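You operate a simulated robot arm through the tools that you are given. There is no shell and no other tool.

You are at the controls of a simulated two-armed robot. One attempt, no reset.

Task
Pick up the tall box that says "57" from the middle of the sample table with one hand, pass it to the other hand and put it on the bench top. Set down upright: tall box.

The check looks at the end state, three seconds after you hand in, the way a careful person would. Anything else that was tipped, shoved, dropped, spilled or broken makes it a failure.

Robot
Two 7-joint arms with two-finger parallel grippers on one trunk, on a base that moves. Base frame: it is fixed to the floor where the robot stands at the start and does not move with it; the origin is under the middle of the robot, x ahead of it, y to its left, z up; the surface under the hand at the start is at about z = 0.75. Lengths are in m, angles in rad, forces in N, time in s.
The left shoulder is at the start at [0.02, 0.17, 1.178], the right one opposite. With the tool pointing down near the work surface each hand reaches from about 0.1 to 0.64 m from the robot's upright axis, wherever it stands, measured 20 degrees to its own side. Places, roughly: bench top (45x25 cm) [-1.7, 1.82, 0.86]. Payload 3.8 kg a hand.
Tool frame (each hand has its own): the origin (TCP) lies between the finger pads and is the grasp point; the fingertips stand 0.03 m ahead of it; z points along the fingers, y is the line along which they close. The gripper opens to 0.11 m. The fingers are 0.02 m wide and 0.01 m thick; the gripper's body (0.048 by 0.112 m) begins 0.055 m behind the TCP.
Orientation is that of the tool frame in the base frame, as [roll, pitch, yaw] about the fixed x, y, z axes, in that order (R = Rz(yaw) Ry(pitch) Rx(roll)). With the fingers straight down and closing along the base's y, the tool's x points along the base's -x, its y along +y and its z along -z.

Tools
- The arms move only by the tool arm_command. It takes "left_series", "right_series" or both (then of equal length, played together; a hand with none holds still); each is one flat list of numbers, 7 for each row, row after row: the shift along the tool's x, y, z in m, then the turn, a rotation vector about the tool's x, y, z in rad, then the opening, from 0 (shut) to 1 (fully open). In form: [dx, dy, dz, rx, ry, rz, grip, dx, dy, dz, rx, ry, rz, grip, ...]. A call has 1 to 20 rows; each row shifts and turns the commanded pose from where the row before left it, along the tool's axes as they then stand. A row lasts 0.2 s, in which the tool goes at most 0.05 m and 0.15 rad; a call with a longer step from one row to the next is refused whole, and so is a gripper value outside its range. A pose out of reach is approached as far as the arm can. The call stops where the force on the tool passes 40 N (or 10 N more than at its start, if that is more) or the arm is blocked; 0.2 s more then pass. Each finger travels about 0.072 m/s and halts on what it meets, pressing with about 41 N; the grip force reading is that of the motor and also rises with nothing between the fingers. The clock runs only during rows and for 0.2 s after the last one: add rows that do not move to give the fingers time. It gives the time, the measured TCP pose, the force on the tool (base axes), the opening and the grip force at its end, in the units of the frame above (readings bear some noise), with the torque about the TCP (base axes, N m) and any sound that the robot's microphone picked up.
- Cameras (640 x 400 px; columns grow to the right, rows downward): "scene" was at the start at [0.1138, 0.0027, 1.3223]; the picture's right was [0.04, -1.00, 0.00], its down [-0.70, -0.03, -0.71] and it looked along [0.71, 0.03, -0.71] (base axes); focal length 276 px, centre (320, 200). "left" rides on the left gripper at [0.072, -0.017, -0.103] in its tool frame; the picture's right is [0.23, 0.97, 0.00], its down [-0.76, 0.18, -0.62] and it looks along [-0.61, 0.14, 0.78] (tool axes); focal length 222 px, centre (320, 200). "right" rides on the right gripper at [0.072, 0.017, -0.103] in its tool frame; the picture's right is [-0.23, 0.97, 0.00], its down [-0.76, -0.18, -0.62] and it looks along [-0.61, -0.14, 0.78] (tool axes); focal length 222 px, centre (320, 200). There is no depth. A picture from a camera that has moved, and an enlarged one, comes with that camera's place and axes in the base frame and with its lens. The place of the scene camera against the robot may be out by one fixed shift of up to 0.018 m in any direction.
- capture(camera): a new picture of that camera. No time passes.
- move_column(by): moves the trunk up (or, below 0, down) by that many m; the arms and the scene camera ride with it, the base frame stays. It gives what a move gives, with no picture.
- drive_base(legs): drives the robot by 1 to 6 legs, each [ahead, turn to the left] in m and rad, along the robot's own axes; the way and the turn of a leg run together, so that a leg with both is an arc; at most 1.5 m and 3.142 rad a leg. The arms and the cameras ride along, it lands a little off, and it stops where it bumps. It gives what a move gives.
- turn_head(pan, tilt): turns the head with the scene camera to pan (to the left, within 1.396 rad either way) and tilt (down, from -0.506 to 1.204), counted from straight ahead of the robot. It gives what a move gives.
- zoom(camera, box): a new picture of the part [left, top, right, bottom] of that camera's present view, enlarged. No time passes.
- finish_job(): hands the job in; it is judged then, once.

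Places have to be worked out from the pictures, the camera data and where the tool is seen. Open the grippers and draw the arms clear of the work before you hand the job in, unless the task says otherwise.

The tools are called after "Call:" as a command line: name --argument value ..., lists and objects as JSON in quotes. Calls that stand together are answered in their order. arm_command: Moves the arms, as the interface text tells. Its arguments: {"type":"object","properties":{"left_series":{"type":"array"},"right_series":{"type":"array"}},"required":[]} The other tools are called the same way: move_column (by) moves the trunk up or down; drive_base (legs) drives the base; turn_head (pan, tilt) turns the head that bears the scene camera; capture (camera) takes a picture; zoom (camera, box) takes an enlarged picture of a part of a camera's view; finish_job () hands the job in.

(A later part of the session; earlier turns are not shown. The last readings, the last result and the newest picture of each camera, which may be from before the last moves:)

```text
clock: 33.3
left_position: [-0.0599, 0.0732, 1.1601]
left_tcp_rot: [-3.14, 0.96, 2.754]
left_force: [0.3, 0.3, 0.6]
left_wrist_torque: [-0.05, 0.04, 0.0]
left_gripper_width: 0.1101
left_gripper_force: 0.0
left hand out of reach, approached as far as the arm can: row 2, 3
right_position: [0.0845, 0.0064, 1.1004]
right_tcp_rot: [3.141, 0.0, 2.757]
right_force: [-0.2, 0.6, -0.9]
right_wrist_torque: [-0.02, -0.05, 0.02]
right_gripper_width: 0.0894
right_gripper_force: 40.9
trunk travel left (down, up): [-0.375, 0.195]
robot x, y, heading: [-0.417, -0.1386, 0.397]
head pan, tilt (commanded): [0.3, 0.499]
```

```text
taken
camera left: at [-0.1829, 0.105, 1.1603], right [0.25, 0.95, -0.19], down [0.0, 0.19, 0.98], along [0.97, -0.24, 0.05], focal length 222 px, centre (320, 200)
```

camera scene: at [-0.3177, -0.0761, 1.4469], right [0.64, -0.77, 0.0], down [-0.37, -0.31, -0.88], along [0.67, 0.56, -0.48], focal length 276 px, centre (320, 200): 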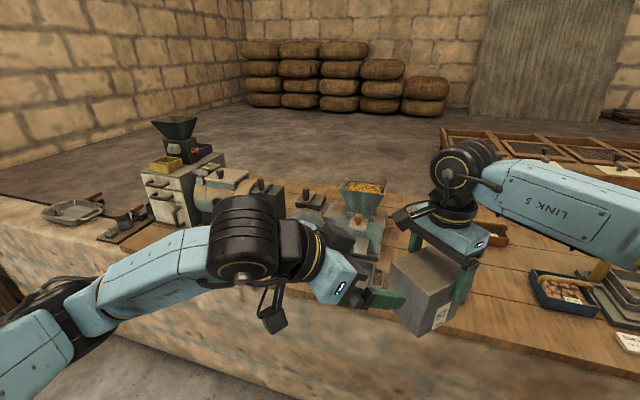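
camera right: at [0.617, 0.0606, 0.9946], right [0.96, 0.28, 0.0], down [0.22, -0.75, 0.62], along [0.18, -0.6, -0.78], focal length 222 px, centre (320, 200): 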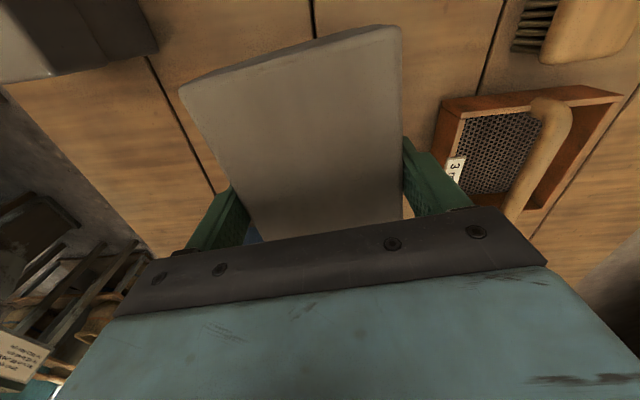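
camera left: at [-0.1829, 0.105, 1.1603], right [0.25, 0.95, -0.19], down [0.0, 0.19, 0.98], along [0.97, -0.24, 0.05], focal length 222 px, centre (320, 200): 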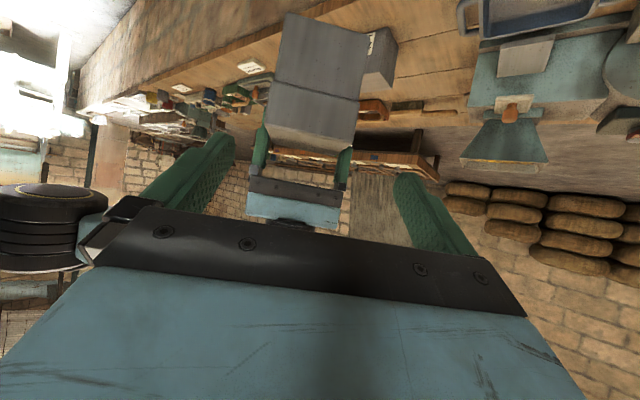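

Left hand sits at the pre-grasp point, pointing at the box's short end. I zoom the left wrist view to measure the box relative to the left tool.

Call:
zoom --camera "left" --box '[220, 0, 412, 160]'

Call:
zoom --camera "scene" --box '[340, 180, 520, 350]'

```text
2.50 times, centred on (316, 80) of left
camera zoom: at [-0.1829, 0.105, 1.1603], right [0.25, 0.95, -0.19], down [0.0, 0.19, 0.98], along [0.97, -0.24, 0.05], focal length 555 px, centre (330, 500)
```

zoom: 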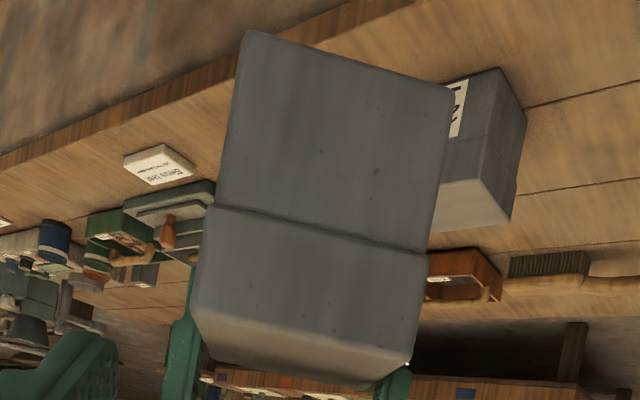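

```text
2.35 times, centred on (430, 265) of scene
camera zoom: at [-0.3177, -0.0761, 1.4469], right [0.64, -0.77, 0.0], down [-0.37, -0.31, -0.88], along [0.67, 0.56, -0.48], focal length 648 px, centre (61, 47)
```

zoom: 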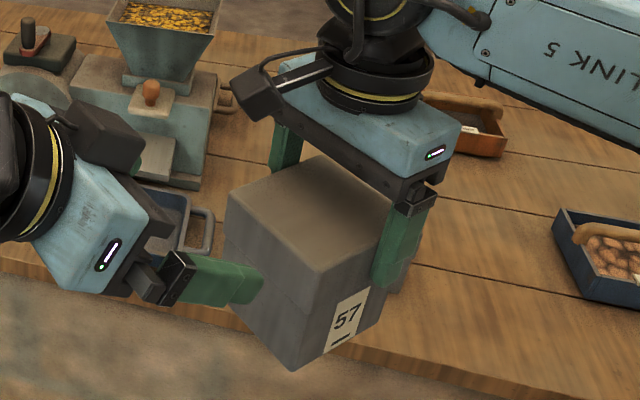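

Both cameras agree: box centre lies 8 mm to the left tool's −y side, lid top at z ≈ 1.106, and the lid is about 44 mm deep. I approach most of the way with those corrections and look again.

Call:
arm_command --left_series '[0.002, -0.0025, 0.02, 0, 0, 0, 1, 0.002, -0.0025, 0.03, 0, 0, 0, 1, 0.002, -0.0025, 0.03, 0, 0, 0, 1, 0, 0, 0.02, 0, 0, 0, 1, 0, 0, 0, 0, 0, 0, 1]'

Call:
capture --camera "left"

Call:
zoom --camera "scene" --box '[340, 180, 520, 350]'

Call:
capture --camera "right"

```text
clock: 34.5
left_position: [0.0108, 0.0369, 1.0978]
left_tcp_rot: [3.141, 0.96, 2.755]
left_force: [0.0, 0.4, 0.6]
left_wrist_torque: [0.0, -0.03, 0.01]
left_gripper_width: 0.1101
left_gripper_force: 0.2
right_position: [0.0852, 0.006, 1.1033]
right_tcp_rot: [-3.141, -0.001, 2.756]
right_force: [-0.1, -0.1, -1.4]
right_wrist_torque: [-0.01, -0.02, -0.03]
right_gripper_width: 0.0895
right_gripper_force: 41.0
trunk travel left (down, up): [-0.375, 0.195]
robot x, y, heading: [-0.4173, -0.1398, 0.4]
head pan, tilt (commanded): [0.3, 0.499]
```

```text
taken
camera left: at [-0.1125, 0.0687, 1.0984], right [0.25, 0.95, -0.19], down [0.0, 0.19, 0.98], along [0.97, -0.24, 0.05], focal length 222 px, centre (320, 200)
```

left: 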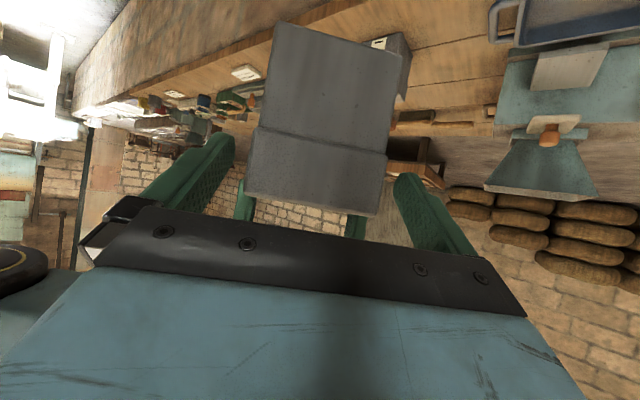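

```text
2.35 times, centred on (430, 265) of scene
camera zoom: at [-0.3173, -0.0764, 1.4469], right [0.64, -0.77, 0.0], down [-0.37, -0.31, -0.88], along [0.67, 0.56, -0.48], focal length 648 px, centre (61, 47)
```

zoom: 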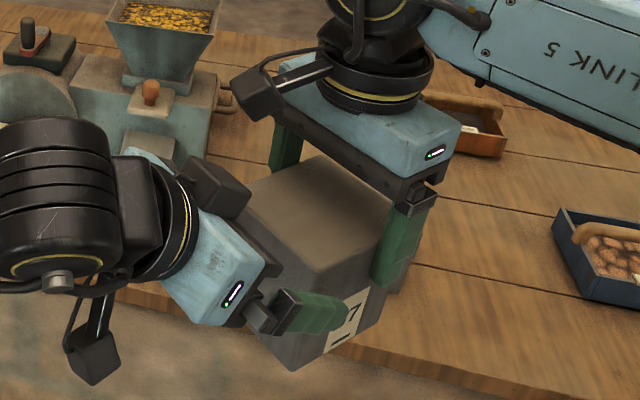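

```text
taken
camera right: at [0.0248, 0.0494, 1.2044], right [0.58, 0.82, 0.0], down [0.64, -0.45, 0.62], along [0.51, -0.36, -0.78], focal length 222 px, centre (320, 200)
```

right: 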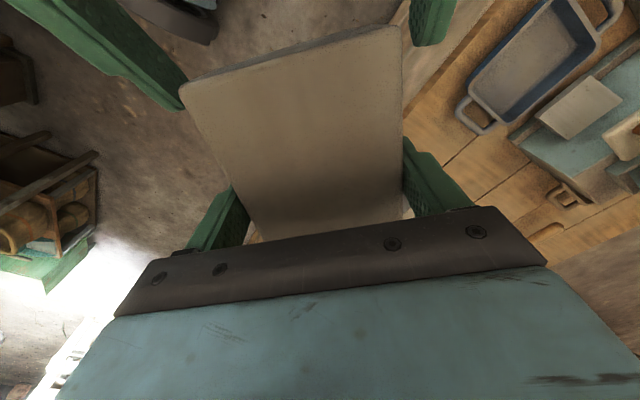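

The left fingers straddle the box, centred within 1 mm, and clear of the right fingers. I advance the remaining 58 mm.

Call:
arm_command --left_series '[0, 0, 0.02, 0, 0, 0, 1, 0, 0, 0.02, 0, 0, 0, 1, 0, 0, 0.0185, 0, 0, 0, 1, 0, 0, 0, 0, 0, 0, 1]'

Call:
capture --camera "left"

Call:
zoom --camera "scene" --box '[340, 180, 520, 350]'

Call:
capture --camera "right"

```text
clock: 35.5
left_position: [0.0541, 0.0176, 1.0643]
left_tcp_rot: [3.14, 0.959, 2.753]
left_force: [0.6, 0.0, 0.0]
left_wrist_torque: [0.02, 0.0, 0.02]
left_gripper_width: 0.1102
left_gripper_force: 0.0
right_position: [0.0857, 0.0063, 1.1027]
right_tcp_rot: [3.141, -0.001, 2.755]
right_force: [-0.2, 0.0, 0.0]
right_wrist_torque: [-0.03, -0.05, 0.01]
right_gripper_width: 0.0895
right_gripper_force: 41.0
trunk travel left (down, up): [-0.375, 0.195]
robot x, y, heading: [-0.4194, -0.1414, 0.402]
head pan, tilt (commanded): [0.3, 0.499]
```

```text
taken
camera left: at [-0.0687, 0.0503, 1.0646], right [0.25, 0.95, -0.19], down [0.0, 0.19, 0.98], along [0.97, -0.24, 0.05], focal length 222 px, centre (320, 200)
```

left: 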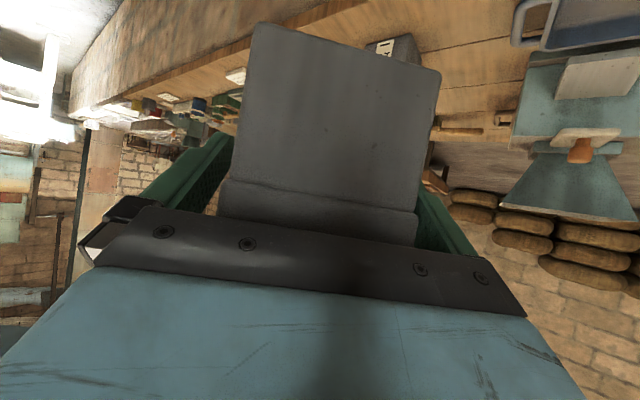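

```text
2.35 times, centred on (430, 265) of scene
camera zoom: at [-0.3174, -0.0763, 1.4469], right [0.64, -0.77, 0.0], down [-0.37, -0.31, -0.88], along [0.67, 0.56, -0.48], focal length 648 px, centre (61, 47)
```

zoom: 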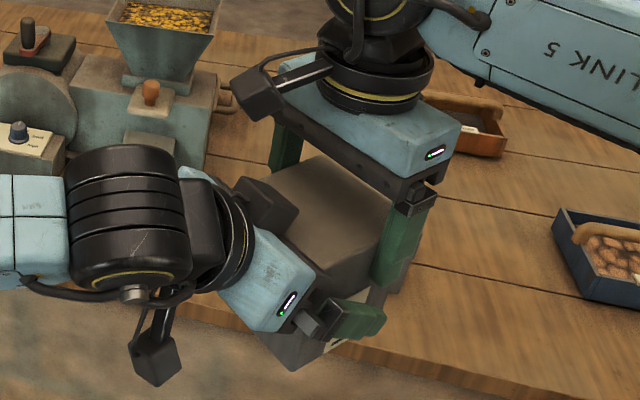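

```text
taken
camera right: at [0.0248, 0.0495, 1.2044], right [0.58, 0.82, 0.0], down [0.64, -0.45, 0.62], along [0.51, -0.36, -0.78], focal length 222 px, centre (320, 200)
```

right: 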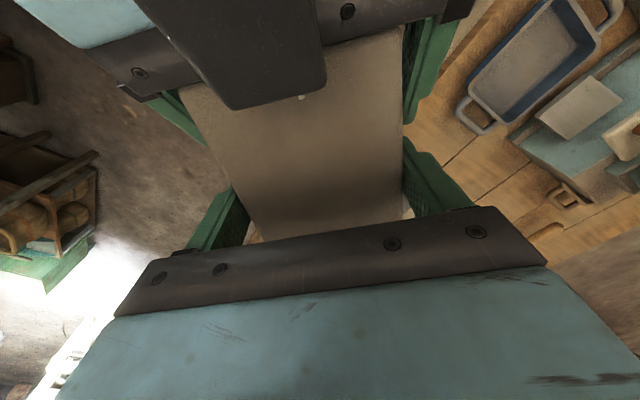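

Both hands are in place, with no contact forces. I close the left gripper on the box while the right still holds it.

Call:
arm_command --left_series '[0, 0, 0, 0, 0, 0, 0.5, 0, 0, 0, 0, 0, 0, 0, 0, 0, 0, 0, 0, 0, 0, 0, 0, 0, 0, 0, 0, 0]'

Call:
capture --camera "left"

Call:
capture --camera "right"

Call:
zoom --camera "scene" --box '[340, 180, 520, 350]'

```text
clock: 36.5
left_position: [0.0553, 0.018, 1.0646]
left_tcp_rot: [3.141, 0.958, 2.754]
left_force: [1.4, -1.4, 0.8]
left_wrist_torque: [0.19, -0.02, 0.3]
left_gripper_width: 0.0896
left_gripper_force: 40.8
right_position: [0.0861, 0.0046, 1.1026]
right_tcp_rot: [-3.141, -0.001, 2.756]
right_force: [-1.7, 0.9, -1.1]
right_wrist_torque: [-0.16, 0.04, -0.35]
right_gripper_width: 0.0896
right_gripper_force: 41.2
trunk travel left (down, up): [-0.375, 0.195]
robot x, y, heading: [-0.4156, -0.1396, 0.398]
head pan, tilt (commanded): [0.3, 0.499]
```

```text
taken
camera left: at [-0.0686, 0.0502, 1.0646], right [0.25, 0.95, -0.19], down [0.0, 0.19, 0.98], along [0.97, -0.24, 0.05], focal length 222 px, centre (320, 200)
```

left: 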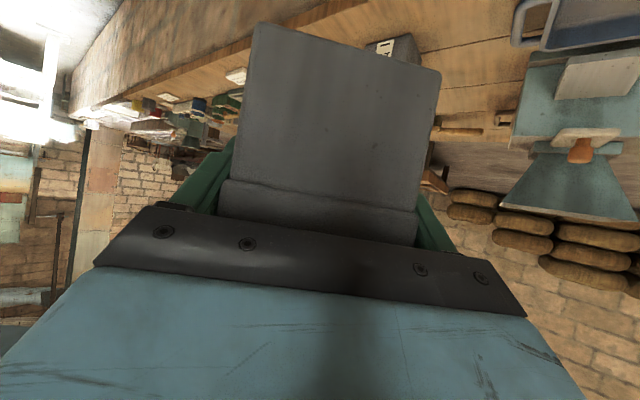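

```text
taken
camera right: at [0.025, 0.0495, 1.2043], right [0.58, 0.82, 0.0], down [0.64, -0.45, 0.62], along [0.51, -0.36, -0.78], focal length 222 px, centre (320, 200)
```

right: 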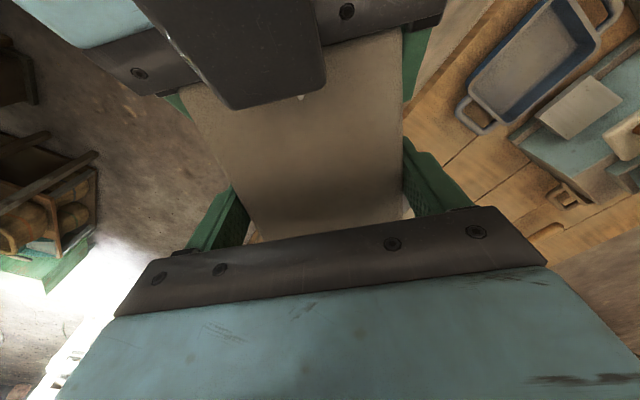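

```text
2.35 times, centred on (430, 265) of scene
camera zoom: at [-0.3171, -0.0764, 1.4469], right [0.64, -0.77, 0.0], down [-0.37, -0.31, -0.88], along [0.67, 0.56, -0.48], focal length 648 px, centre (61, 47)
```

zoom: 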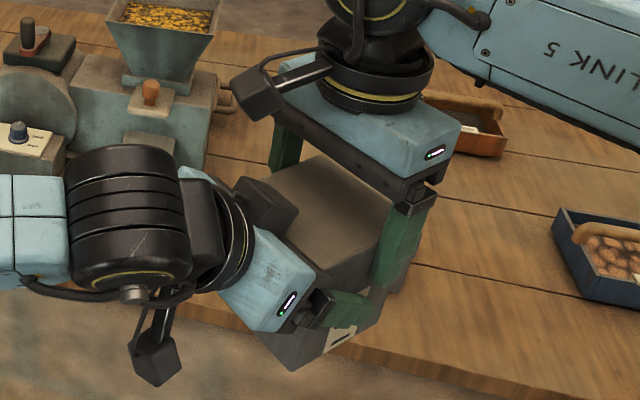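

The left gripper now holds the lid at 0.0896 m with 41 N. I open the right gripper and check that the box stays put.

Call:
arm_command --right_series '[0, 0, 0, 0, 0, 0, 0.9, 0, 0, 0, 0, 0, 0, 1, 0, 0, 0, 0, 0, 0, 1, 0, 0, 0, 0, 0, 0, 1]'

Call:
capture --camera "right"

Call:
capture --camera "left"

```text
clock: 37.5
left_position: [0.0547, 0.0182, 1.064]
left_tcp_rot: [-3.141, 0.957, 2.754]
left_force: [-0.1, -0.3, -0.1]
left_wrist_torque: [0.01, 0.04, 0.01]
left_gripper_width: 0.0896
left_gripper_force: 41.3
right_position: [0.0852, 0.0052, 1.1025]
right_tcp_rot: [3.142, 0.0, 2.755]
right_force: [-0.3, -0.2, -1.0]
right_wrist_torque: [0.01, 0.01, 0.01]
right_gripper_width: 0.1099
right_gripper_force: 0.0
trunk travel left (down, up): [-0.375, 0.195]
robot x, y, heading: [-0.4176, -0.1421, 0.396]
head pan, tilt (commanded): [0.3, 0.499]
```

```text
taken
camera right: at [0.0251, 0.0493, 1.2043], right [0.58, 0.82, 0.0], down [0.64, -0.45, 0.62], along [0.51, -0.36, -0.78], focal length 222 px, centre (320, 200)
```

right: 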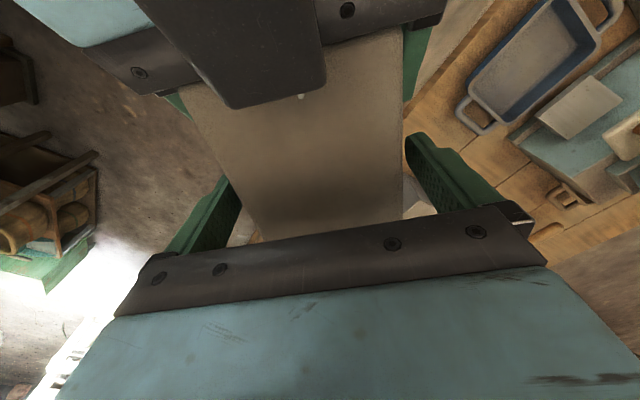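

```text
taken
camera left: at [-0.0687, 0.0503, 1.0646], right [0.25, 0.95, -0.19], down [0.0, 0.19, 0.98], along [0.97, -0.24, 0.05], focal length 222 px, centre (320, 200)
```

left: 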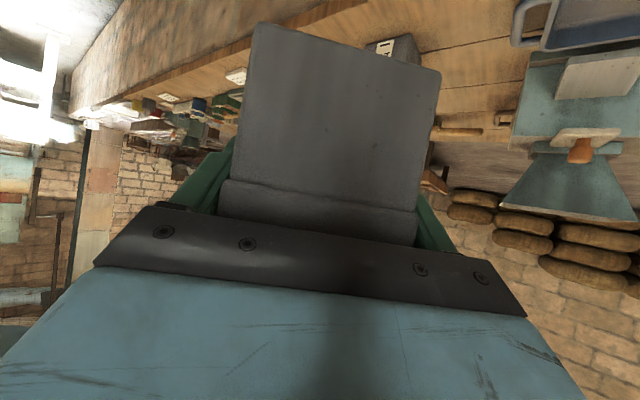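

The left hand alone holds the box steadily. I withdraw the right hand straight up, then off to the right.

Call:
arm_command --right_series '[0, 0, -0.015, 0, 0, 0, 1, 0, 0, -0.03, 0, 0, 0, 1, 0, 0, -0.04, 0, 0, 0, 1, 0, 0, -0.04, 0, 0, 0, 1, 0, 0, -0.04, 0, 0, 0, 1, -0.028, -0.028, -0.02, 0, 0, 0, 1, -0.03, -0.03, 0, 0, 0, 0, 1, -0.03, -0.03, 0, 0, 0, 0, 1, -0.03, -0.03, 0, 0, 0, 0, 1, -0.03, -0.03, 0, 0, 0, 0, 1, -0.03, -0.03, 0, 0, 0, 0, 1, 0, 0, 0, 0, 0, 0, 1]'

Call:
capture --camera "scene"

Call:
capture --camera "left"

```text
clock: 40.1
left_position: [0.0547, 0.0194, 1.0638]
left_tcp_rot: [3.14, 0.96, 2.755]
left_force: [-0.5, -0.8, 0.3]
left_wrist_torque: [-0.01, 0.06, 0.0]
left_gripper_width: 0.0896
left_gripper_force: 41.5
right_position: [0.184, -0.2251, 1.2887]
right_tcp_rot: [-3.141, -0.001, 2.756]
right_force: [-0.1, 0.3, -0.1]
right_wrist_torque: [-0.04, 0.01, 0.01]
right_gripper_width: 0.1097
right_gripper_force: 0.0
trunk travel left (down, up): [-0.375, 0.195]
robot x, y, heading: [-0.4161, -0.1433, 0.4]
head pan, tilt (commanded): [0.3, 0.499]
```

```text
taken
camera scene: at [-0.3173, -0.0755, 1.4468], right [0.64, -0.77, 0.0], down [-0.37, -0.31, -0.88], along [0.67, 0.56, -0.48], focal length 276 px, centre (320, 200)
```

scene: 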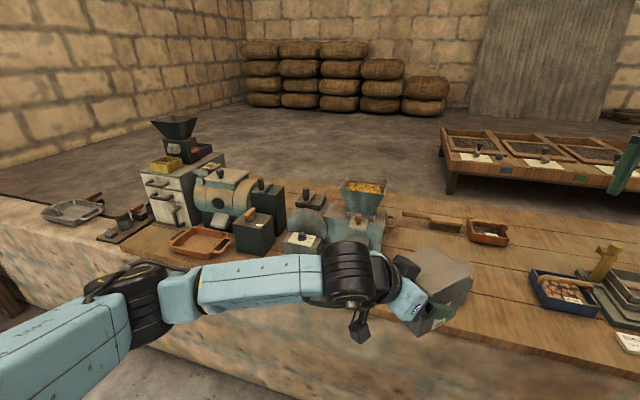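

```text
taken
camera left: at [-0.0688, 0.051, 1.0646], right [0.25, 0.95, -0.19], down [0.0, 0.19, 0.98], along [0.97, -0.24, 0.05], focal length 222 px, centre (320, 200)
```

left: 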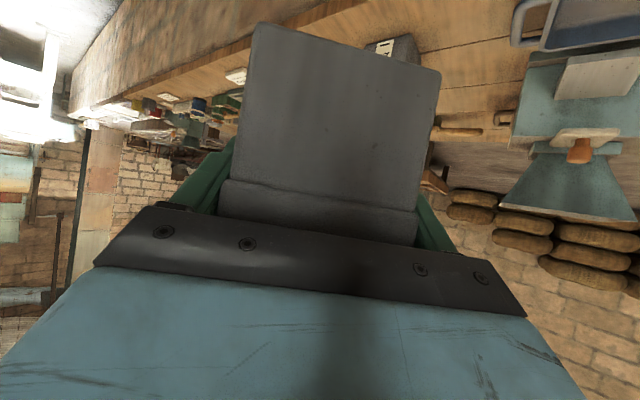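

The hand-over succeeded: the box is held only by the left hand, upright. I tuck the right hand back near the body before driving.

Call:
arm_command --right_series '[0.028, -0.028, 0, 0, 0, 0, 1, 0.028, -0.028, 0, 0, 0, 0, 1, 0.028, -0.028, 0, 0, 0, 0, 1, 0.028, -0.028, 0, 0, 0, 0, 1, 0.028, -0.028, 0, 0, 0, 0, 1, 0, 0, 0, 0, 0, 0, 1]'

Call:
drive_base --legs '[[0.0, 0.9], [0.0, 0.962]]'

Call:
turn_head --pan 0.0 --tilt 0.4

Call:
capture --camera "scene"

```text
clock: 41.5
left_position: [0.054, 0.0171, 1.0637]
left_tcp_rot: [-3.141, 0.958, 2.756]
left_force: [0.6, 0.5, 0.3]
left_wrist_torque: [-0.03, 0.02, -0.02]
left_gripper_width: 0.0896
left_gripper_force: 40.8
right_position: [0.0008, -0.3028, 1.2879]
right_tcp_rot: [-3.141, 0.0, 2.756]
right_force: [0.3, 0.1, 0.0]
right_wrist_torque: [-0.01, 0.0, -0.01]
right_gripper_width: 0.1101
right_gripper_force: 0.0
trunk travel left (down, up): [-0.375, 0.195]
robot x, y, heading: [-0.4194, -0.1395, 0.398]
head pan, tilt (commanded): [0.3, 0.499]
```

```text
clock: 46.7
left_position: [-0.7044, 0.265, 1.0627]
left_tcp_rot: [3.141, 0.961, -1.674]
left_force: [-0.7, 0.3, 0.0]
left_wrist_torque: [-0.02, 0.02, 0.01]
left_gripper_width: 0.0897
left_gripper_force: 40.4
right_position: [-0.3809, 0.3047, 1.2875]
right_tcp_rot: [-3.14, 0.0, -1.67]
right_force: [0.0, 0.6, 0.1]
right_wrist_torque: [0.01, 0.0, 0.0]
right_gripper_width: 0.1101
right_gripper_force: 0.1
trunk travel left (down, up): [-0.375, 0.195]
robot x, y, heading: [-0.4193, -0.1414, 2.249]
head pan, tilt (commanded): [0.3, 0.499]
```

```text
clock: 47.5
left_position: [-0.7041, 0.2669, 1.0637]
left_tcp_rot: [-3.141, 0.958, -1.674]
left_force: [0.1, -0.3, 0.4]
left_wrist_torque: [-0.01, 0.01, 0.02]
left_gripper_width: 0.09
left_gripper_force: 41.1
right_position: [-0.3806, 0.3049, 1.2869]
right_tcp_rot: [3.141, -0.001, -1.669]
right_force: [-0.5, 0.2, -0.9]
right_wrist_torque: [-0.02, -0.03, 0.03]
right_gripper_width: 0.1099
right_gripper_force: 0.0
trunk travel left (down, up): [-0.375, 0.195]
robot x, y, heading: [-0.4168, -0.1402, 2.254]
head pan, tilt (commanded): [0.0, 0.4]
```

```text
taken
camera scene: at [-0.4781, -0.0549, 1.456], right [0.78, 0.63, 0.0], down [0.25, -0.3, -0.92], along [-0.58, 0.71, -0.39], focal length 276 px, centre (320, 200)
```

scene: 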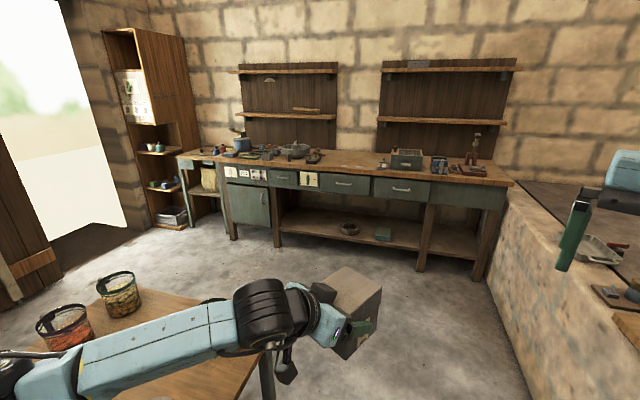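

There is a small table with jars on the robot's left that I had not seen. I look there before driving, to make sure base and elbow will clear it.

Call:
turn_head --pan 0.7 --tilt 0.6

Call:
capture --camera "scene"

Call:
capture --camera "left"

```text
clock: 48.6
left_position: [-0.7039, 0.2657, 1.0632]
left_tcp_rot: [-3.142, 0.96, -1.674]
left_force: [0.4, 0.0, -0.1]
left_wrist_torque: [-0.04, -0.01, 0.03]
left_gripper_width: 0.0898
left_gripper_force: 41.0
right_position: [-0.3808, 0.3044, 1.2879]
right_tcp_rot: [-3.139, -0.001, -1.67]
right_force: [-0.1, 0.6, -0.4]
right_wrist_torque: [0.01, -0.01, 0.01]
right_gripper_width: 0.1101
right_gripper_force: 0.1
trunk travel left (down, up): [-0.375, 0.195]
robot x, y, heading: [-0.415, -0.1424, 2.254]
head pan, tilt (commanded): [0.7, 0.6]
```

```text
taken
camera scene: at [-0.5064, -0.1101, 1.4378], right [0.19, 0.98, 0.0], down [0.55, -0.11, -0.83], along [-0.81, 0.15, -0.56], focal length 276 px, centre (320, 200)
```

scene: 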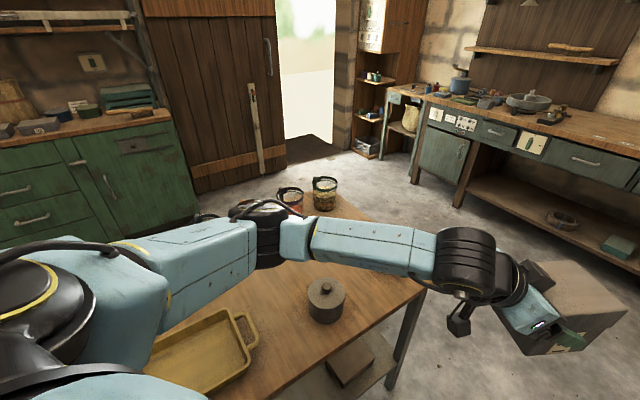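

```text
taken
camera left: at [-0.7003, 0.1388, 1.0647], right [-0.98, -0.03, -0.19], down [-0.18, -0.05, 0.98], along [-0.04, 1.0, 0.05], focal length 222 px, centre (320, 200)
```

left: 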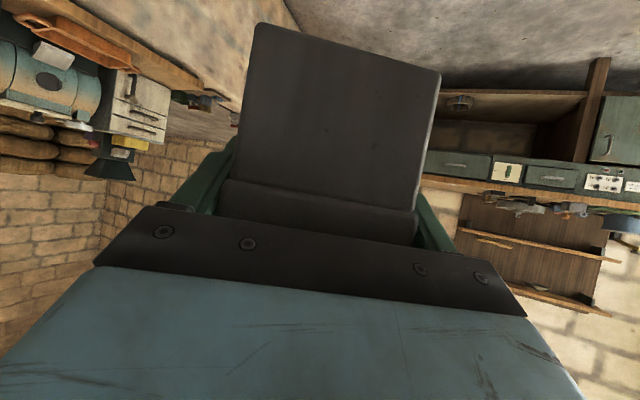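

A side table with pot and jars lies just left of the robot, so the direct line would cut its corner. I turn right first, drive along the corridor past that corner, then look again.

Call:
drive_base --legs '[[0.0, -0.5], [0.5, 0.0], [0.5, 0.2]]'

Call:
turn_head --pan 0.5 --tilt 0.5

Call:
capture --camera "scene"

```text
clock: 55.5
left_position: [-0.807, 1.307, 1.0628]
left_tcp_rot: [3.141, 0.958, -1.97]
left_force: [0.4, 0.4, -2.2]
left_wrist_torque: [-0.01, -0.01, -0.03]
left_gripper_width: 0.0895
left_gripper_force: 40.8
right_position: [-0.4855, 1.2495, 1.2879]
right_tcp_rot: [-3.14, -0.002, -1.967]
right_force: [-0.8, 0.2, -0.4]
right_wrist_torque: [-0.02, -0.01, -0.01]
right_gripper_width: 0.1101
right_gripper_force: 0.0
trunk travel left (down, up): [-0.375, 0.195]
robot x, y, heading: [-0.6519, 0.8338, 1.955]
head pan, tilt (commanded): [0.7, 0.6]
```

```text
clock: 56.2
left_position: [-0.8059, 1.3066, 1.0632]
left_tcp_rot: [3.141, 0.96, -1.971]
left_force: [0.6, 0.3, -1.8]
left_wrist_torque: [-0.04, 0.02, -0.02]
left_gripper_width: 0.0895
left_gripper_force: 40.7
right_position: [-0.485, 1.2494, 1.2877]
right_tcp_rot: [3.141, -0.003, -1.966]
right_force: [0.2, -1.0, -0.6]
right_wrist_torque: [-0.01, -0.03, 0.0]
right_gripper_width: 0.1097
right_gripper_force: 0.1
trunk travel left (down, up): [-0.375, 0.195]
robot x, y, heading: [-0.6541, 0.834, 1.96]
head pan, tilt (commanded): [0.499, 0.499]
```

```text
taken
camera scene: at [-0.7183, 0.9089, 1.4469], right [0.63, 0.77, 0.0], down [0.37, -0.3, -0.88], along [-0.68, 0.56, -0.48], focal length 276 px, centre (320, 200)
```

scene: 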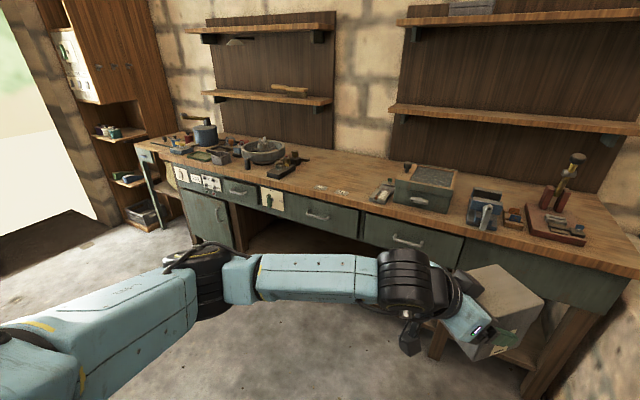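

The bench lies ahead-left with the free spot around pixel (336, 177), as expected. I zoom in to lay out the bench coordinates.

Call:
zoom --camera "scene" --box '[220, 120, 476, 280]'

```text
2.50 times, centred on (348, 200) of scene
camera zoom: at [-0.7183, 0.9089, 1.4469], right [0.63, 0.77, 0.0], down [0.37, -0.3, -0.88], along [-0.68, 0.56, -0.48], focal length 689 px, centre (250, 200)
```

zoom: 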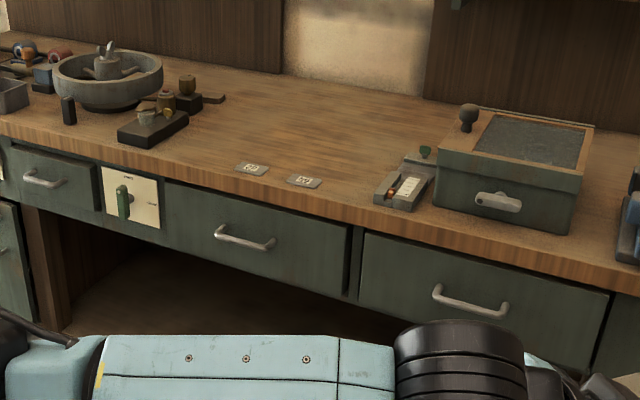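

Laid out in bench coordinates, the free zone is about ±0.23 m along the edge around (−1.70, 1.82), with the edge direction at 23.4° and the front edge about 0.19 m before the target. I drive to a stand-off facing the bench squarely, about 0.35 m short of the placing stance.

Call:
drive_base --legs '[[0.0, 0.948], [0.77, 0.0], [0.0, -0.926]]'

Call:
turn_head --pan 0.0 --tilt 0.55

Call:
capture --camera "scene"

```text
clock: 65.2
left_position: [-1.5582, 1.4886, 1.0641]
left_tcp_rot: [3.139, 0.959, -1.958]
left_force: [0.4, 0.0, -1.4]
left_wrist_torque: [-0.01, -0.02, 0.0]
left_gripper_width: 0.0898
left_gripper_force: 40.8
right_position: [-1.2369, 1.4356, 1.2878]
right_tcp_rot: [3.14, 0.001, -1.955]
right_force: [-0.2, 0.3, -0.3]
right_wrist_torque: [-0.02, -0.01, 0.02]
right_gripper_width: 0.1099
right_gripper_force: 0.0
trunk travel left (down, up): [-0.375, 0.195]
robot x, y, heading: [-1.3996, 1.014, 1.971]
head pan, tilt (commanded): [0.499, 0.499]
```

```text
clock: 66.1
left_position: [-1.5575, 1.4887, 1.0637]
left_tcp_rot: [-3.141, 0.957, -1.956]
left_force: [0.3, -1.0, -2.3]
left_wrist_torque: [-0.02, 0.04, 0.0]
left_gripper_width: 0.0897
left_gripper_force: 41.6
right_position: [-1.2367, 1.4356, 1.2881]
right_tcp_rot: [-3.141, 0.0, -1.952]
right_force: [-0.6, -0.2, 0.5]
right_wrist_torque: [0.02, 0.0, 0.02]
right_gripper_width: 0.1102
right_gripper_force: 0.0
trunk travel left (down, up): [-0.375, 0.195]
robot x, y, heading: [-1.3981, 1.0178, 1.97]
head pan, tilt (commanded): [0.0, 0.55]
```

```text
taken
camera scene: at [-1.4283, 1.1181, 1.4423], right [0.92, 0.39, 0.0], down [0.2, -0.48, -0.85], along [-0.33, 0.79, -0.52], focal length 276 px, centre (320, 200)
```

scene: 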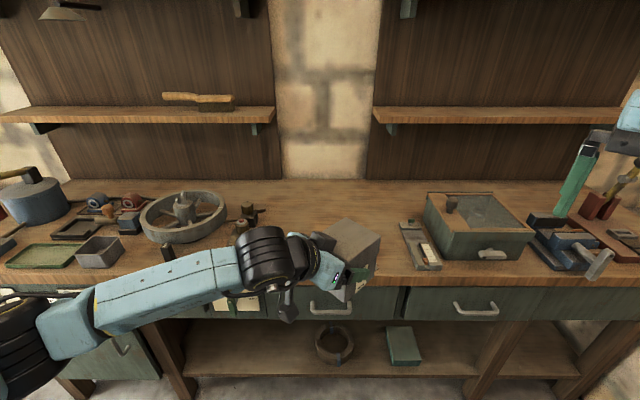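

I now face the bench squarely, target about 0.86 m ahead of the robot axis. I zoom to check heights of the things near the left forearm's path.

Call:
zoom --camera "scene" --box '[120, 170, 440, 330]'

Call:
capture --camera "left"

Call:
capture --camera "right"

```text
2.00 times, centred on (280, 250) of scene
camera zoom: at [-1.4283, 1.1181, 1.4423], right [0.92, 0.39, 0.0], down [0.2, -0.48, -0.85], along [-0.33, 0.79, -0.52], focal length 551 px, centre (400, 100)
```

zoom: 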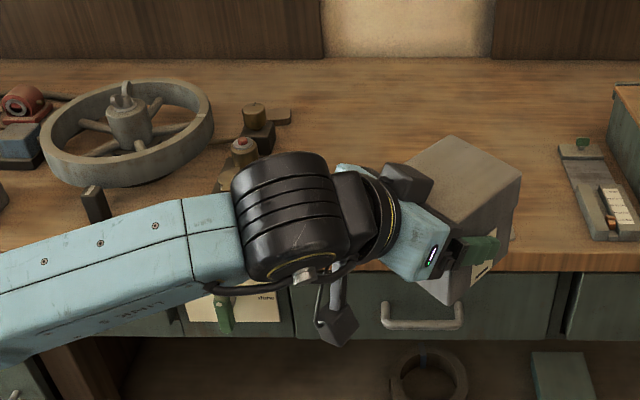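

```text
taken
camera left: at [-1.5896, 1.3655, 1.0645], right [-0.95, 0.24, -0.19], down [-0.19, 0.0, 0.98], along [0.24, 0.97, 0.05], focal length 222 px, centre (320, 200)
```

left: 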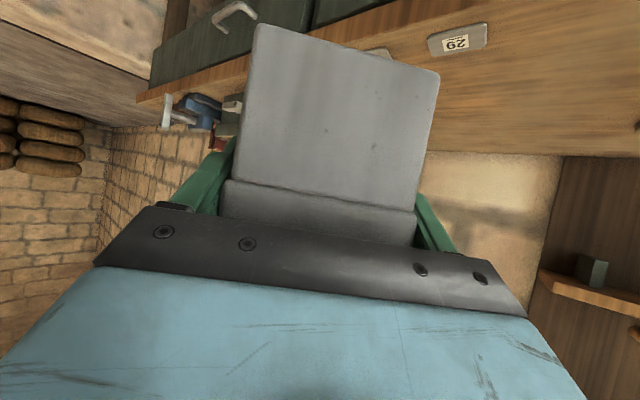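

```text
taken
camera right: at [-1.2792, 1.3758, 1.3895], right [-0.82, 0.57, 0.0], down [0.45, 0.64, 0.62], along [0.36, 0.51, -0.78], focal length 222 px, centre (320, 200)
```

right: 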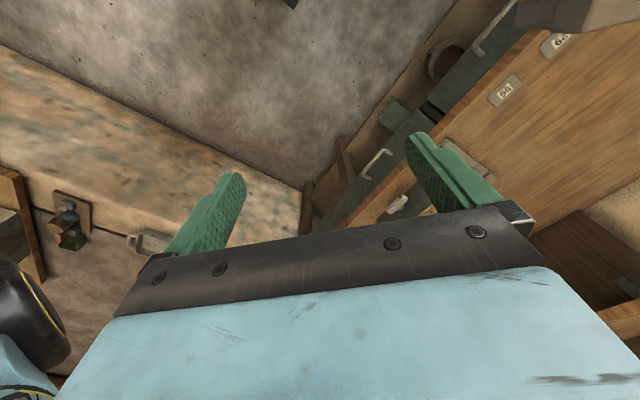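

Nothing tall is in the free zone; the forearm will pass above the black block's front. I raise the right hand a bit for clearance, then drive forward 0.25 m toward the bench.

Call:
arm_command --right_series '[0, 0, -0.034, 0, 0, 0, 1, 0, 0, -0.034, 0, 0, 0, 1, 0, 0, -0.034, 0, 0, 0, 1, 0, 0, 0, 0, 0, 0, 1]'

Call:
drive_base --legs '[[0.25, 0.0]]'

Call:
turn_head --pan 0.0 --tilt 0.8

Call:
capture --camera "scene"

Call:
capture --camera "right"

```text
clock: 67.1
left_position: [-1.5577, 1.4896, 1.0632]
left_tcp_rot: [3.141, 0.957, -1.956]
left_force: [-0.1, 0.8, -1.4]
left_wrist_torque: [-0.02, 0.02, 0.02]
left_gripper_width: 0.0898
left_gripper_force: 41.3
right_position: [-1.2366, 1.4356, 1.3898]
right_tcp_rot: [3.141, 0.0, -1.956]
right_force: [0.8, -0.2, -0.7]
right_wrist_torque: [-0.03, -0.03, 0.0]
right_gripper_width: 0.1099
right_gripper_force: 0.1
trunk travel left (down, up): [-0.375, 0.195]
robot x, y, heading: [-1.396, 1.0185, 1.979]
head pan, tilt (commanded): [0.0, 0.55]
```

```text
clock: 68.9
left_position: [-1.6536, 1.7179, 1.0641]
left_tcp_rot: [-3.14, 0.96, -1.957]
left_force: [-0.3, 0.3, -1.6]
left_wrist_torque: [0.0, 0.01, -0.02]
left_gripper_width: 0.0894
left_gripper_force: 41.4
right_position: [-1.3319, 1.6623, 1.3885]
right_tcp_rot: [3.141, -0.001, -1.954]
right_force: [-0.1, -0.5, 0.0]
right_wrist_torque: [0.02, 0.0, 0.02]
right_gripper_width: 0.1102
right_gripper_force: 0.2
trunk travel left (down, up): [-0.375, 0.195]
robot x, y, heading: [-1.4944, 1.2448, 1.972]
head pan, tilt (commanded): [0.0, 0.55]
```

```text
clock: 69.7
left_position: [-1.6534, 1.7158, 1.0629]
left_tcp_rot: [3.141, 0.958, -1.957]
left_force: [0.5, -0.7, -2.2]
left_wrist_torque: [0.0, 0.01, 0.01]
left_gripper_width: 0.0896
left_gripper_force: 41.5
right_position: [-1.3318, 1.6625, 1.3886]
right_tcp_rot: [-3.141, 0.0, -1.955]
right_force: [-0.2, 0.0, 0.2]
right_wrist_torque: [0.03, 0.03, 0.05]
right_gripper_width: 0.1101
right_gripper_force: 0.1
trunk travel left (down, up): [-0.375, 0.195]
robot x, y, heading: [-1.4938, 1.245, 1.969]
head pan, tilt (commanded): [0.0, 0.799]
```

```text
taken
camera scene: at [-1.5205, 1.3367, 1.421], right [0.92, 0.39, 0.0], down [0.28, -0.66, -0.7], along [-0.27, 0.64, -0.72], focal length 276 px, centre (320, 200)
```

scene: 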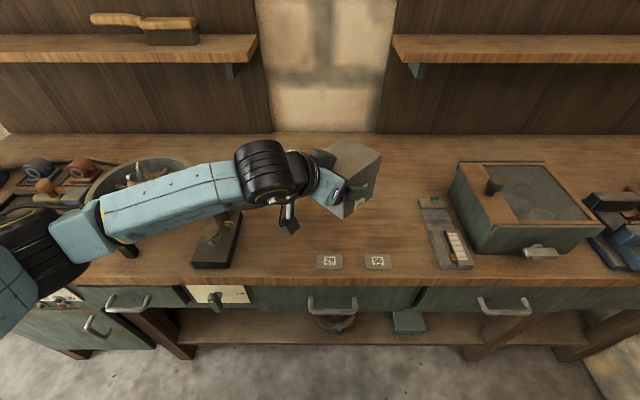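

```text
taken
camera right: at [-1.3751, 1.6022, 1.4917], right [-0.82, 0.58, 0.0], down [0.45, 0.64, 0.62], along [0.36, 0.51, -0.78], focal length 222 px, centre (320, 200)
```

right: 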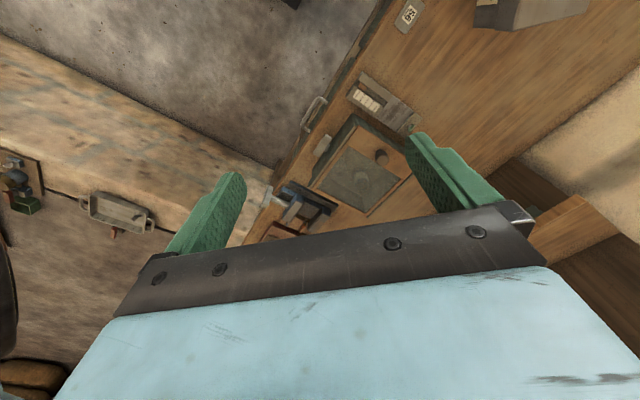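

The free strip spans robot-frame y ≈ −0.30…0.20; the bench edge is ~0.38 m ahead and the target at (0.61, −0.03). I extend the left arm 9.5 cm forward (and 1.5 cm right) at this height to bring the box over the spot.

Call:
arm_command --left_series '[-0.0112, 0.0141, 0.0159, 0, 0, 0, 0, -0.0112, 0.0141, 0.0159, 0, 0, 0, 0, -0.0112, 0.0141, 0.0159, 0, 0, 0, 0, -0.0112, 0.0141, 0.0159, 0, 0, 0, 0, 0, 0, 0, 0, 0, 0, 0]'

Call:
move_column --by -0.08

Call:
capture --camera "scene"

Call:
capture --camera "left"

Call:
capture --camera "right"

```text
clock: 70.9
left_position: [-1.6764, 1.8098, 1.0653]
left_tcp_rot: [-3.141, 0.961, -1.954]
left_force: [-0.6, -0.4, -0.9]
left_wrist_torque: [-0.02, 0.01, 0.0]
left_gripper_width: 0.0897
left_gripper_force: 40.8
right_position: [-1.3322, 1.6622, 1.3896]
right_tcp_rot: [3.14, 0.002, -1.954]
right_force: [-0.5, 0.2, 0.2]
right_wrist_torque: [-0.02, 0.0, 0.0]
right_gripper_width: 0.1102
right_gripper_force: 0.1
trunk travel left (down, up): [-0.375, 0.195]
robot x, y, heading: [-1.496, 1.2452, 1.968]
head pan, tilt (commanded): [0.0, 0.799]
```

```text
clock: 72.0
left_position: [-1.6764, 1.8082, 0.9838]
left_tcp_rot: [-3.141, 0.961, -1.954]
left_force: [0.6, 0.3, -1.1]
left_wrist_torque: [-0.04, 0.01, 0.01]
left_gripper_width: 0.0896
left_gripper_force: 40.6
right_position: [-1.3327, 1.6614, 1.3093]
right_tcp_rot: [-3.141, 0.001, -1.954]
right_force: [-0.6, -1.0, -0.4]
right_wrist_torque: [-0.01, -0.01, 0.01]
right_gripper_width: 0.11
right_gripper_force: 0.0
trunk travel left (down, up): [-0.295, 0.275]
robot x, y, heading: [-1.493, 1.2455, 1.968]
head pan, tilt (commanded): [0.0, 0.799]
```

```text
taken
camera scene: at [-1.5206, 1.3368, 1.341], right [0.92, 0.39, 0.0], down [0.28, -0.66, -0.7], along [-0.27, 0.64, -0.72], focal length 276 px, centre (320, 200)
```

scene: 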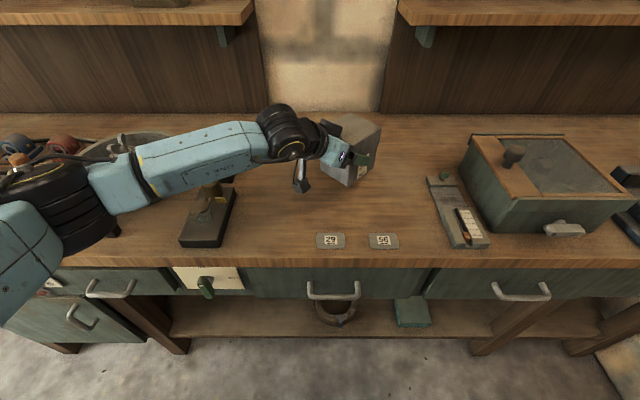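

```text
taken
camera left: at [-1.7083, 1.6858, 0.9844], right [-0.95, 0.25, -0.19], down [-0.19, 0.0, 0.98], along [0.24, 0.97, 0.05], focal length 222 px, centre (320, 200)
```

left: 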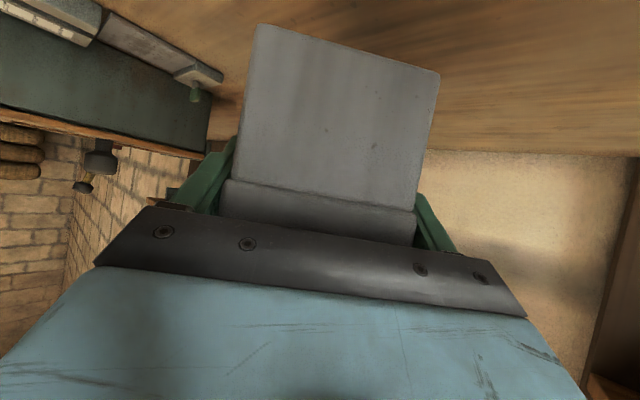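

```text
taken
camera right: at [-1.3753, 1.6023, 1.4118], right [-0.82, 0.58, 0.0], down [0.45, 0.64, 0.62], along [0.36, 0.51, -0.78], focal length 222 px, centre (320, 200)
```

right: 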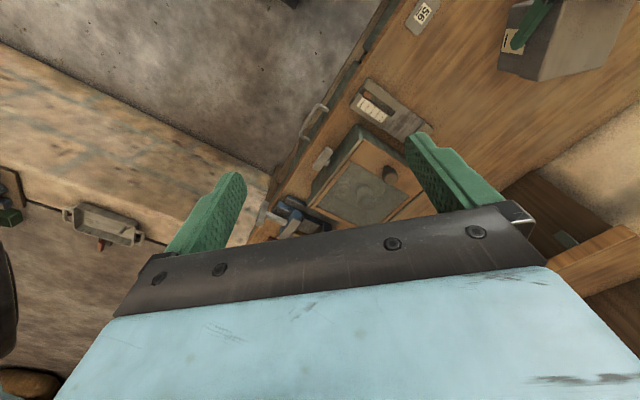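

The box is over the free spot (centre ≈ (−1.670, 1.823)), bottom roughly 6 cm above the bench. I zoom to check the clearance between the forearm/elbow and the things below it before lowering.

Call:
zoom --camera "scene" --box '[0, 90, 256, 250]'

Call:
zoom --camera "scene" --box '[170, 80, 426, 240]'

```text
2.50 times, centred on (128, 170) of scene
camera zoom: at [-1.5206, 1.3368, 1.341], right [0.92, 0.39, 0.0], down [0.28, -0.66, -0.7], along [-0.27, 0.64, -0.72], focal length 689 px, centre (800, 275)
```

zoom: 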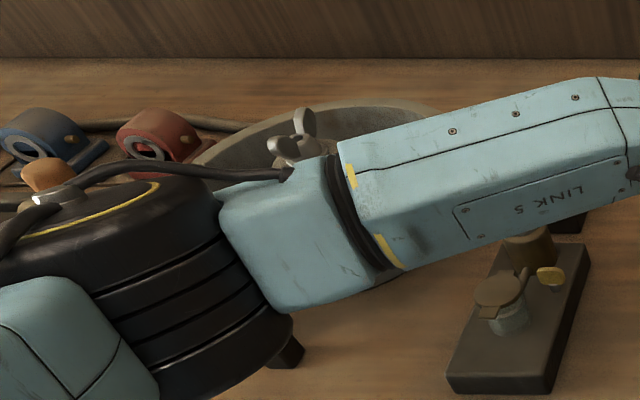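

```text
2.50 times, centred on (298, 160) of scene
camera zoom: at [-1.5206, 1.3368, 1.341], right [0.92, 0.39, 0.0], down [0.28, -0.66, -0.7], along [-0.27, 0.64, -0.72], focal length 689 px, centre (375, 300)
```

zoom: 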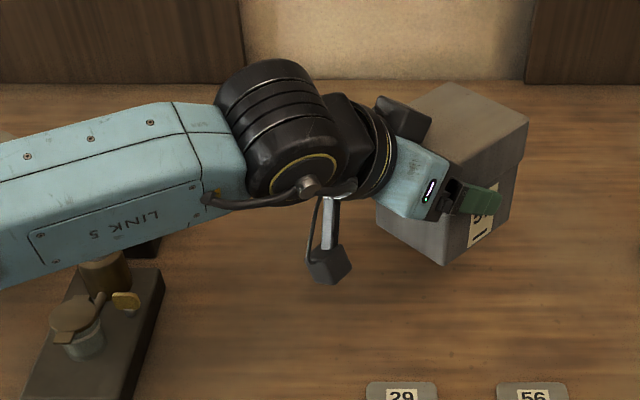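

Clearances look fine: the forearm stays in front of and above the block, and the wrist camera is clear of the tags. I lower the box 3.5 cm with the arm and read the force.

Call:
arm_command --left_series '[0.0095, 0, 0.0067, 0, 0, 0, 0, 0.0095, 0, 0.0067, 0, 0, 0, 0, 0.0095, 0, 0.0067, 0, 0, 0, 0, 0, 0, 0, 0, 0, 0, 0]'

Call:
capture --camera "left"

Call:
zoom --camera "scene" --box '[270, 90, 430, 215]'

Call:
zoom --camera "right" --box '[400, 0, 640, 150]'

```text
clock: 73.0
left_position: [-1.6772, 1.808, 0.9486]
left_tcp_rot: [3.14, 0.96, -1.956]
left_force: [-0.1, -0.9, -1.1]
left_wrist_torque: [-0.02, 0.02, 0.0]
left_gripper_width: 0.0897
left_gripper_force: 41.0
right_position: [-1.3333, 1.6632, 1.3097]
right_tcp_rot: [3.141, 0.001, -1.955]
right_force: [-0.4, -0.1, 0.5]
right_wrist_torque: [0.05, -0.01, 0.0]
right_gripper_width: 0.1099
right_gripper_force: 0.0
trunk travel left (down, up): [-0.295, 0.275]
robot x, y, heading: [-1.4898, 1.2443, 1.972]
head pan, tilt (commanded): [0.0, 0.799]
```

```text
taken
camera left: at [-1.708, 1.6857, 0.9493], right [-0.95, 0.25, -0.19], down [-0.19, 0.0, 0.98], along [0.24, 0.97, 0.05], focal length 222 px, centre (320, 200)
```

left: 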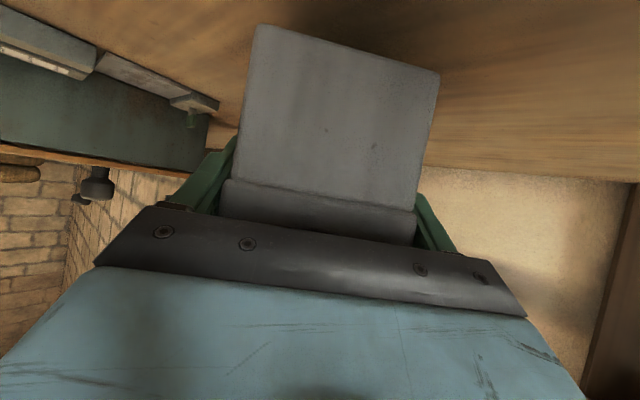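

```text
3.20 times, centred on (350, 152) of scene
camera zoom: at [-1.5206, 1.3369, 1.3409], right [0.92, 0.39, 0.0], down [0.28, -0.66, -0.7], along [-0.27, 0.64, -0.72], focal length 882 px, centre (224, 352)
```

zoom: 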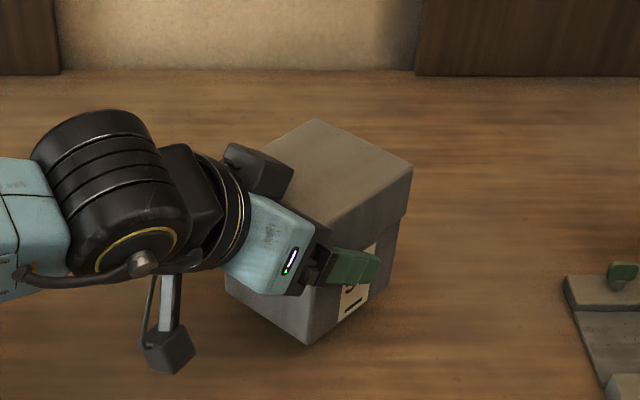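

```text
2.67 times, centred on (520, 75) of right
camera zoom: at [-1.3752, 1.6025, 1.4117], right [-0.82, 0.58, 0.0], down [0.45, 0.64, 0.62], along [0.36, 0.51, -0.78], focal length 592 px, centre (-213, 533)
```

zoom: 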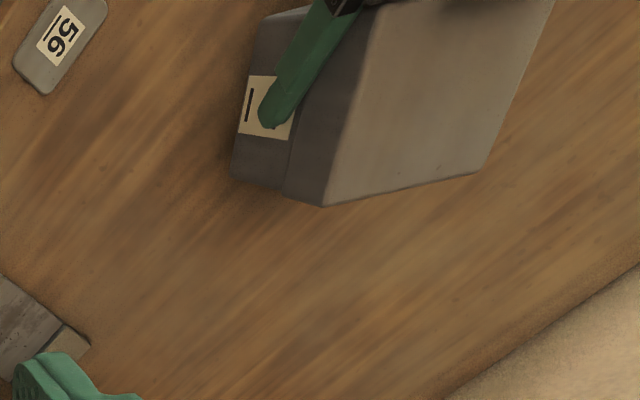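

The box is upright and about 2 cm above the bench, no contact yet. I lower 15 mm more in 3 mm steps.

Call:
arm_command --left_series '[0.00245, 0, 0.00173, 0, 0, 0, 0, 0.00245, 0, 0.00173, 0, 0, 0, 0, 0.00245, 0, 0.00173, 0, 0, 0, 0, 0.00245, 0, 0.00173, 0, 0, 0, 0, 0.00245, 0, 0.00173, 0, 0, 0, 0, 0, 0, 0, 0, 0, 0, 0]'

Call:
zoom --camera "right" --box '[400, 0, 640, 150]'

```text
clock: 74.5
left_position: [-1.6763, 1.8095, 0.933]
left_tcp_rot: [3.141, 0.96, -1.956]
left_force: [0.4, -0.8, -0.3]
left_wrist_torque: [-0.03, 0.04, -0.01]
left_gripper_width: 0.0898
left_gripper_force: 41.1
right_position: [-1.3327, 1.6622, 1.3095]
right_tcp_rot: [-3.142, -0.001, -1.955]
right_force: [0.4, -0.1, 0.0]
right_wrist_torque: [-0.01, 0.01, 0.02]
right_gripper_width: 0.1099
right_gripper_force: 0.0
trunk travel left (down, up): [-0.295, 0.275]
robot x, y, heading: [-1.4913, 1.2444, 1.972]
head pan, tilt (commanded): [0.0, 0.799]
```

```text
2.67 times, centred on (520, 75) of right
camera zoom: at [-1.3753, 1.6025, 1.4116], right [-0.82, 0.58, 0.0], down [0.45, 0.64, 0.62], along [0.36, 0.51, -0.78], focal length 592 px, centre (-213, 533)
```

zoom: 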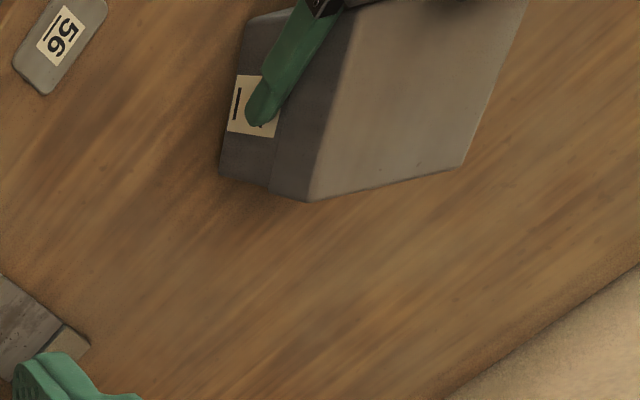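

TCP z = 0.933, still no clear contact. I continue in 1.5 mm steps, reading the force.

Call:
arm_command --left_series '[0.00123, 0, 0.00086, 0, 0, 0, 0, 0.00123, 0, 0.00086, 0, 0, 0, 0, 0.00123, 0, 0.00086, 0, 0, 0, 0, 0, 0, 0, 0, 0, 0, 0]'

```text
clock: 75.5
left_position: [-1.6759, 1.8071, 0.93]
left_tcp_rot: [3.14, 0.957, -1.956]
left_force: [0.6, 0.0, -0.9]
left_wrist_torque: [-0.01, 0.01, -0.01]
left_gripper_width: 0.0897
left_gripper_force: 40.7
right_position: [-1.3328, 1.6624, 1.3099]
right_tcp_rot: [-3.141, 0.001, -1.955]
right_force: [-0.8, -0.4, 0.5]
right_wrist_torque: [-0.01, -0.01, -0.01]
right_gripper_width: 0.1098
right_gripper_force: 0.0
trunk travel left (down, up): [-0.295, 0.275]
robot x, y, heading: [-1.4922, 1.2425, 1.968]
head pan, tilt (commanded): [0.0, 0.799]
```

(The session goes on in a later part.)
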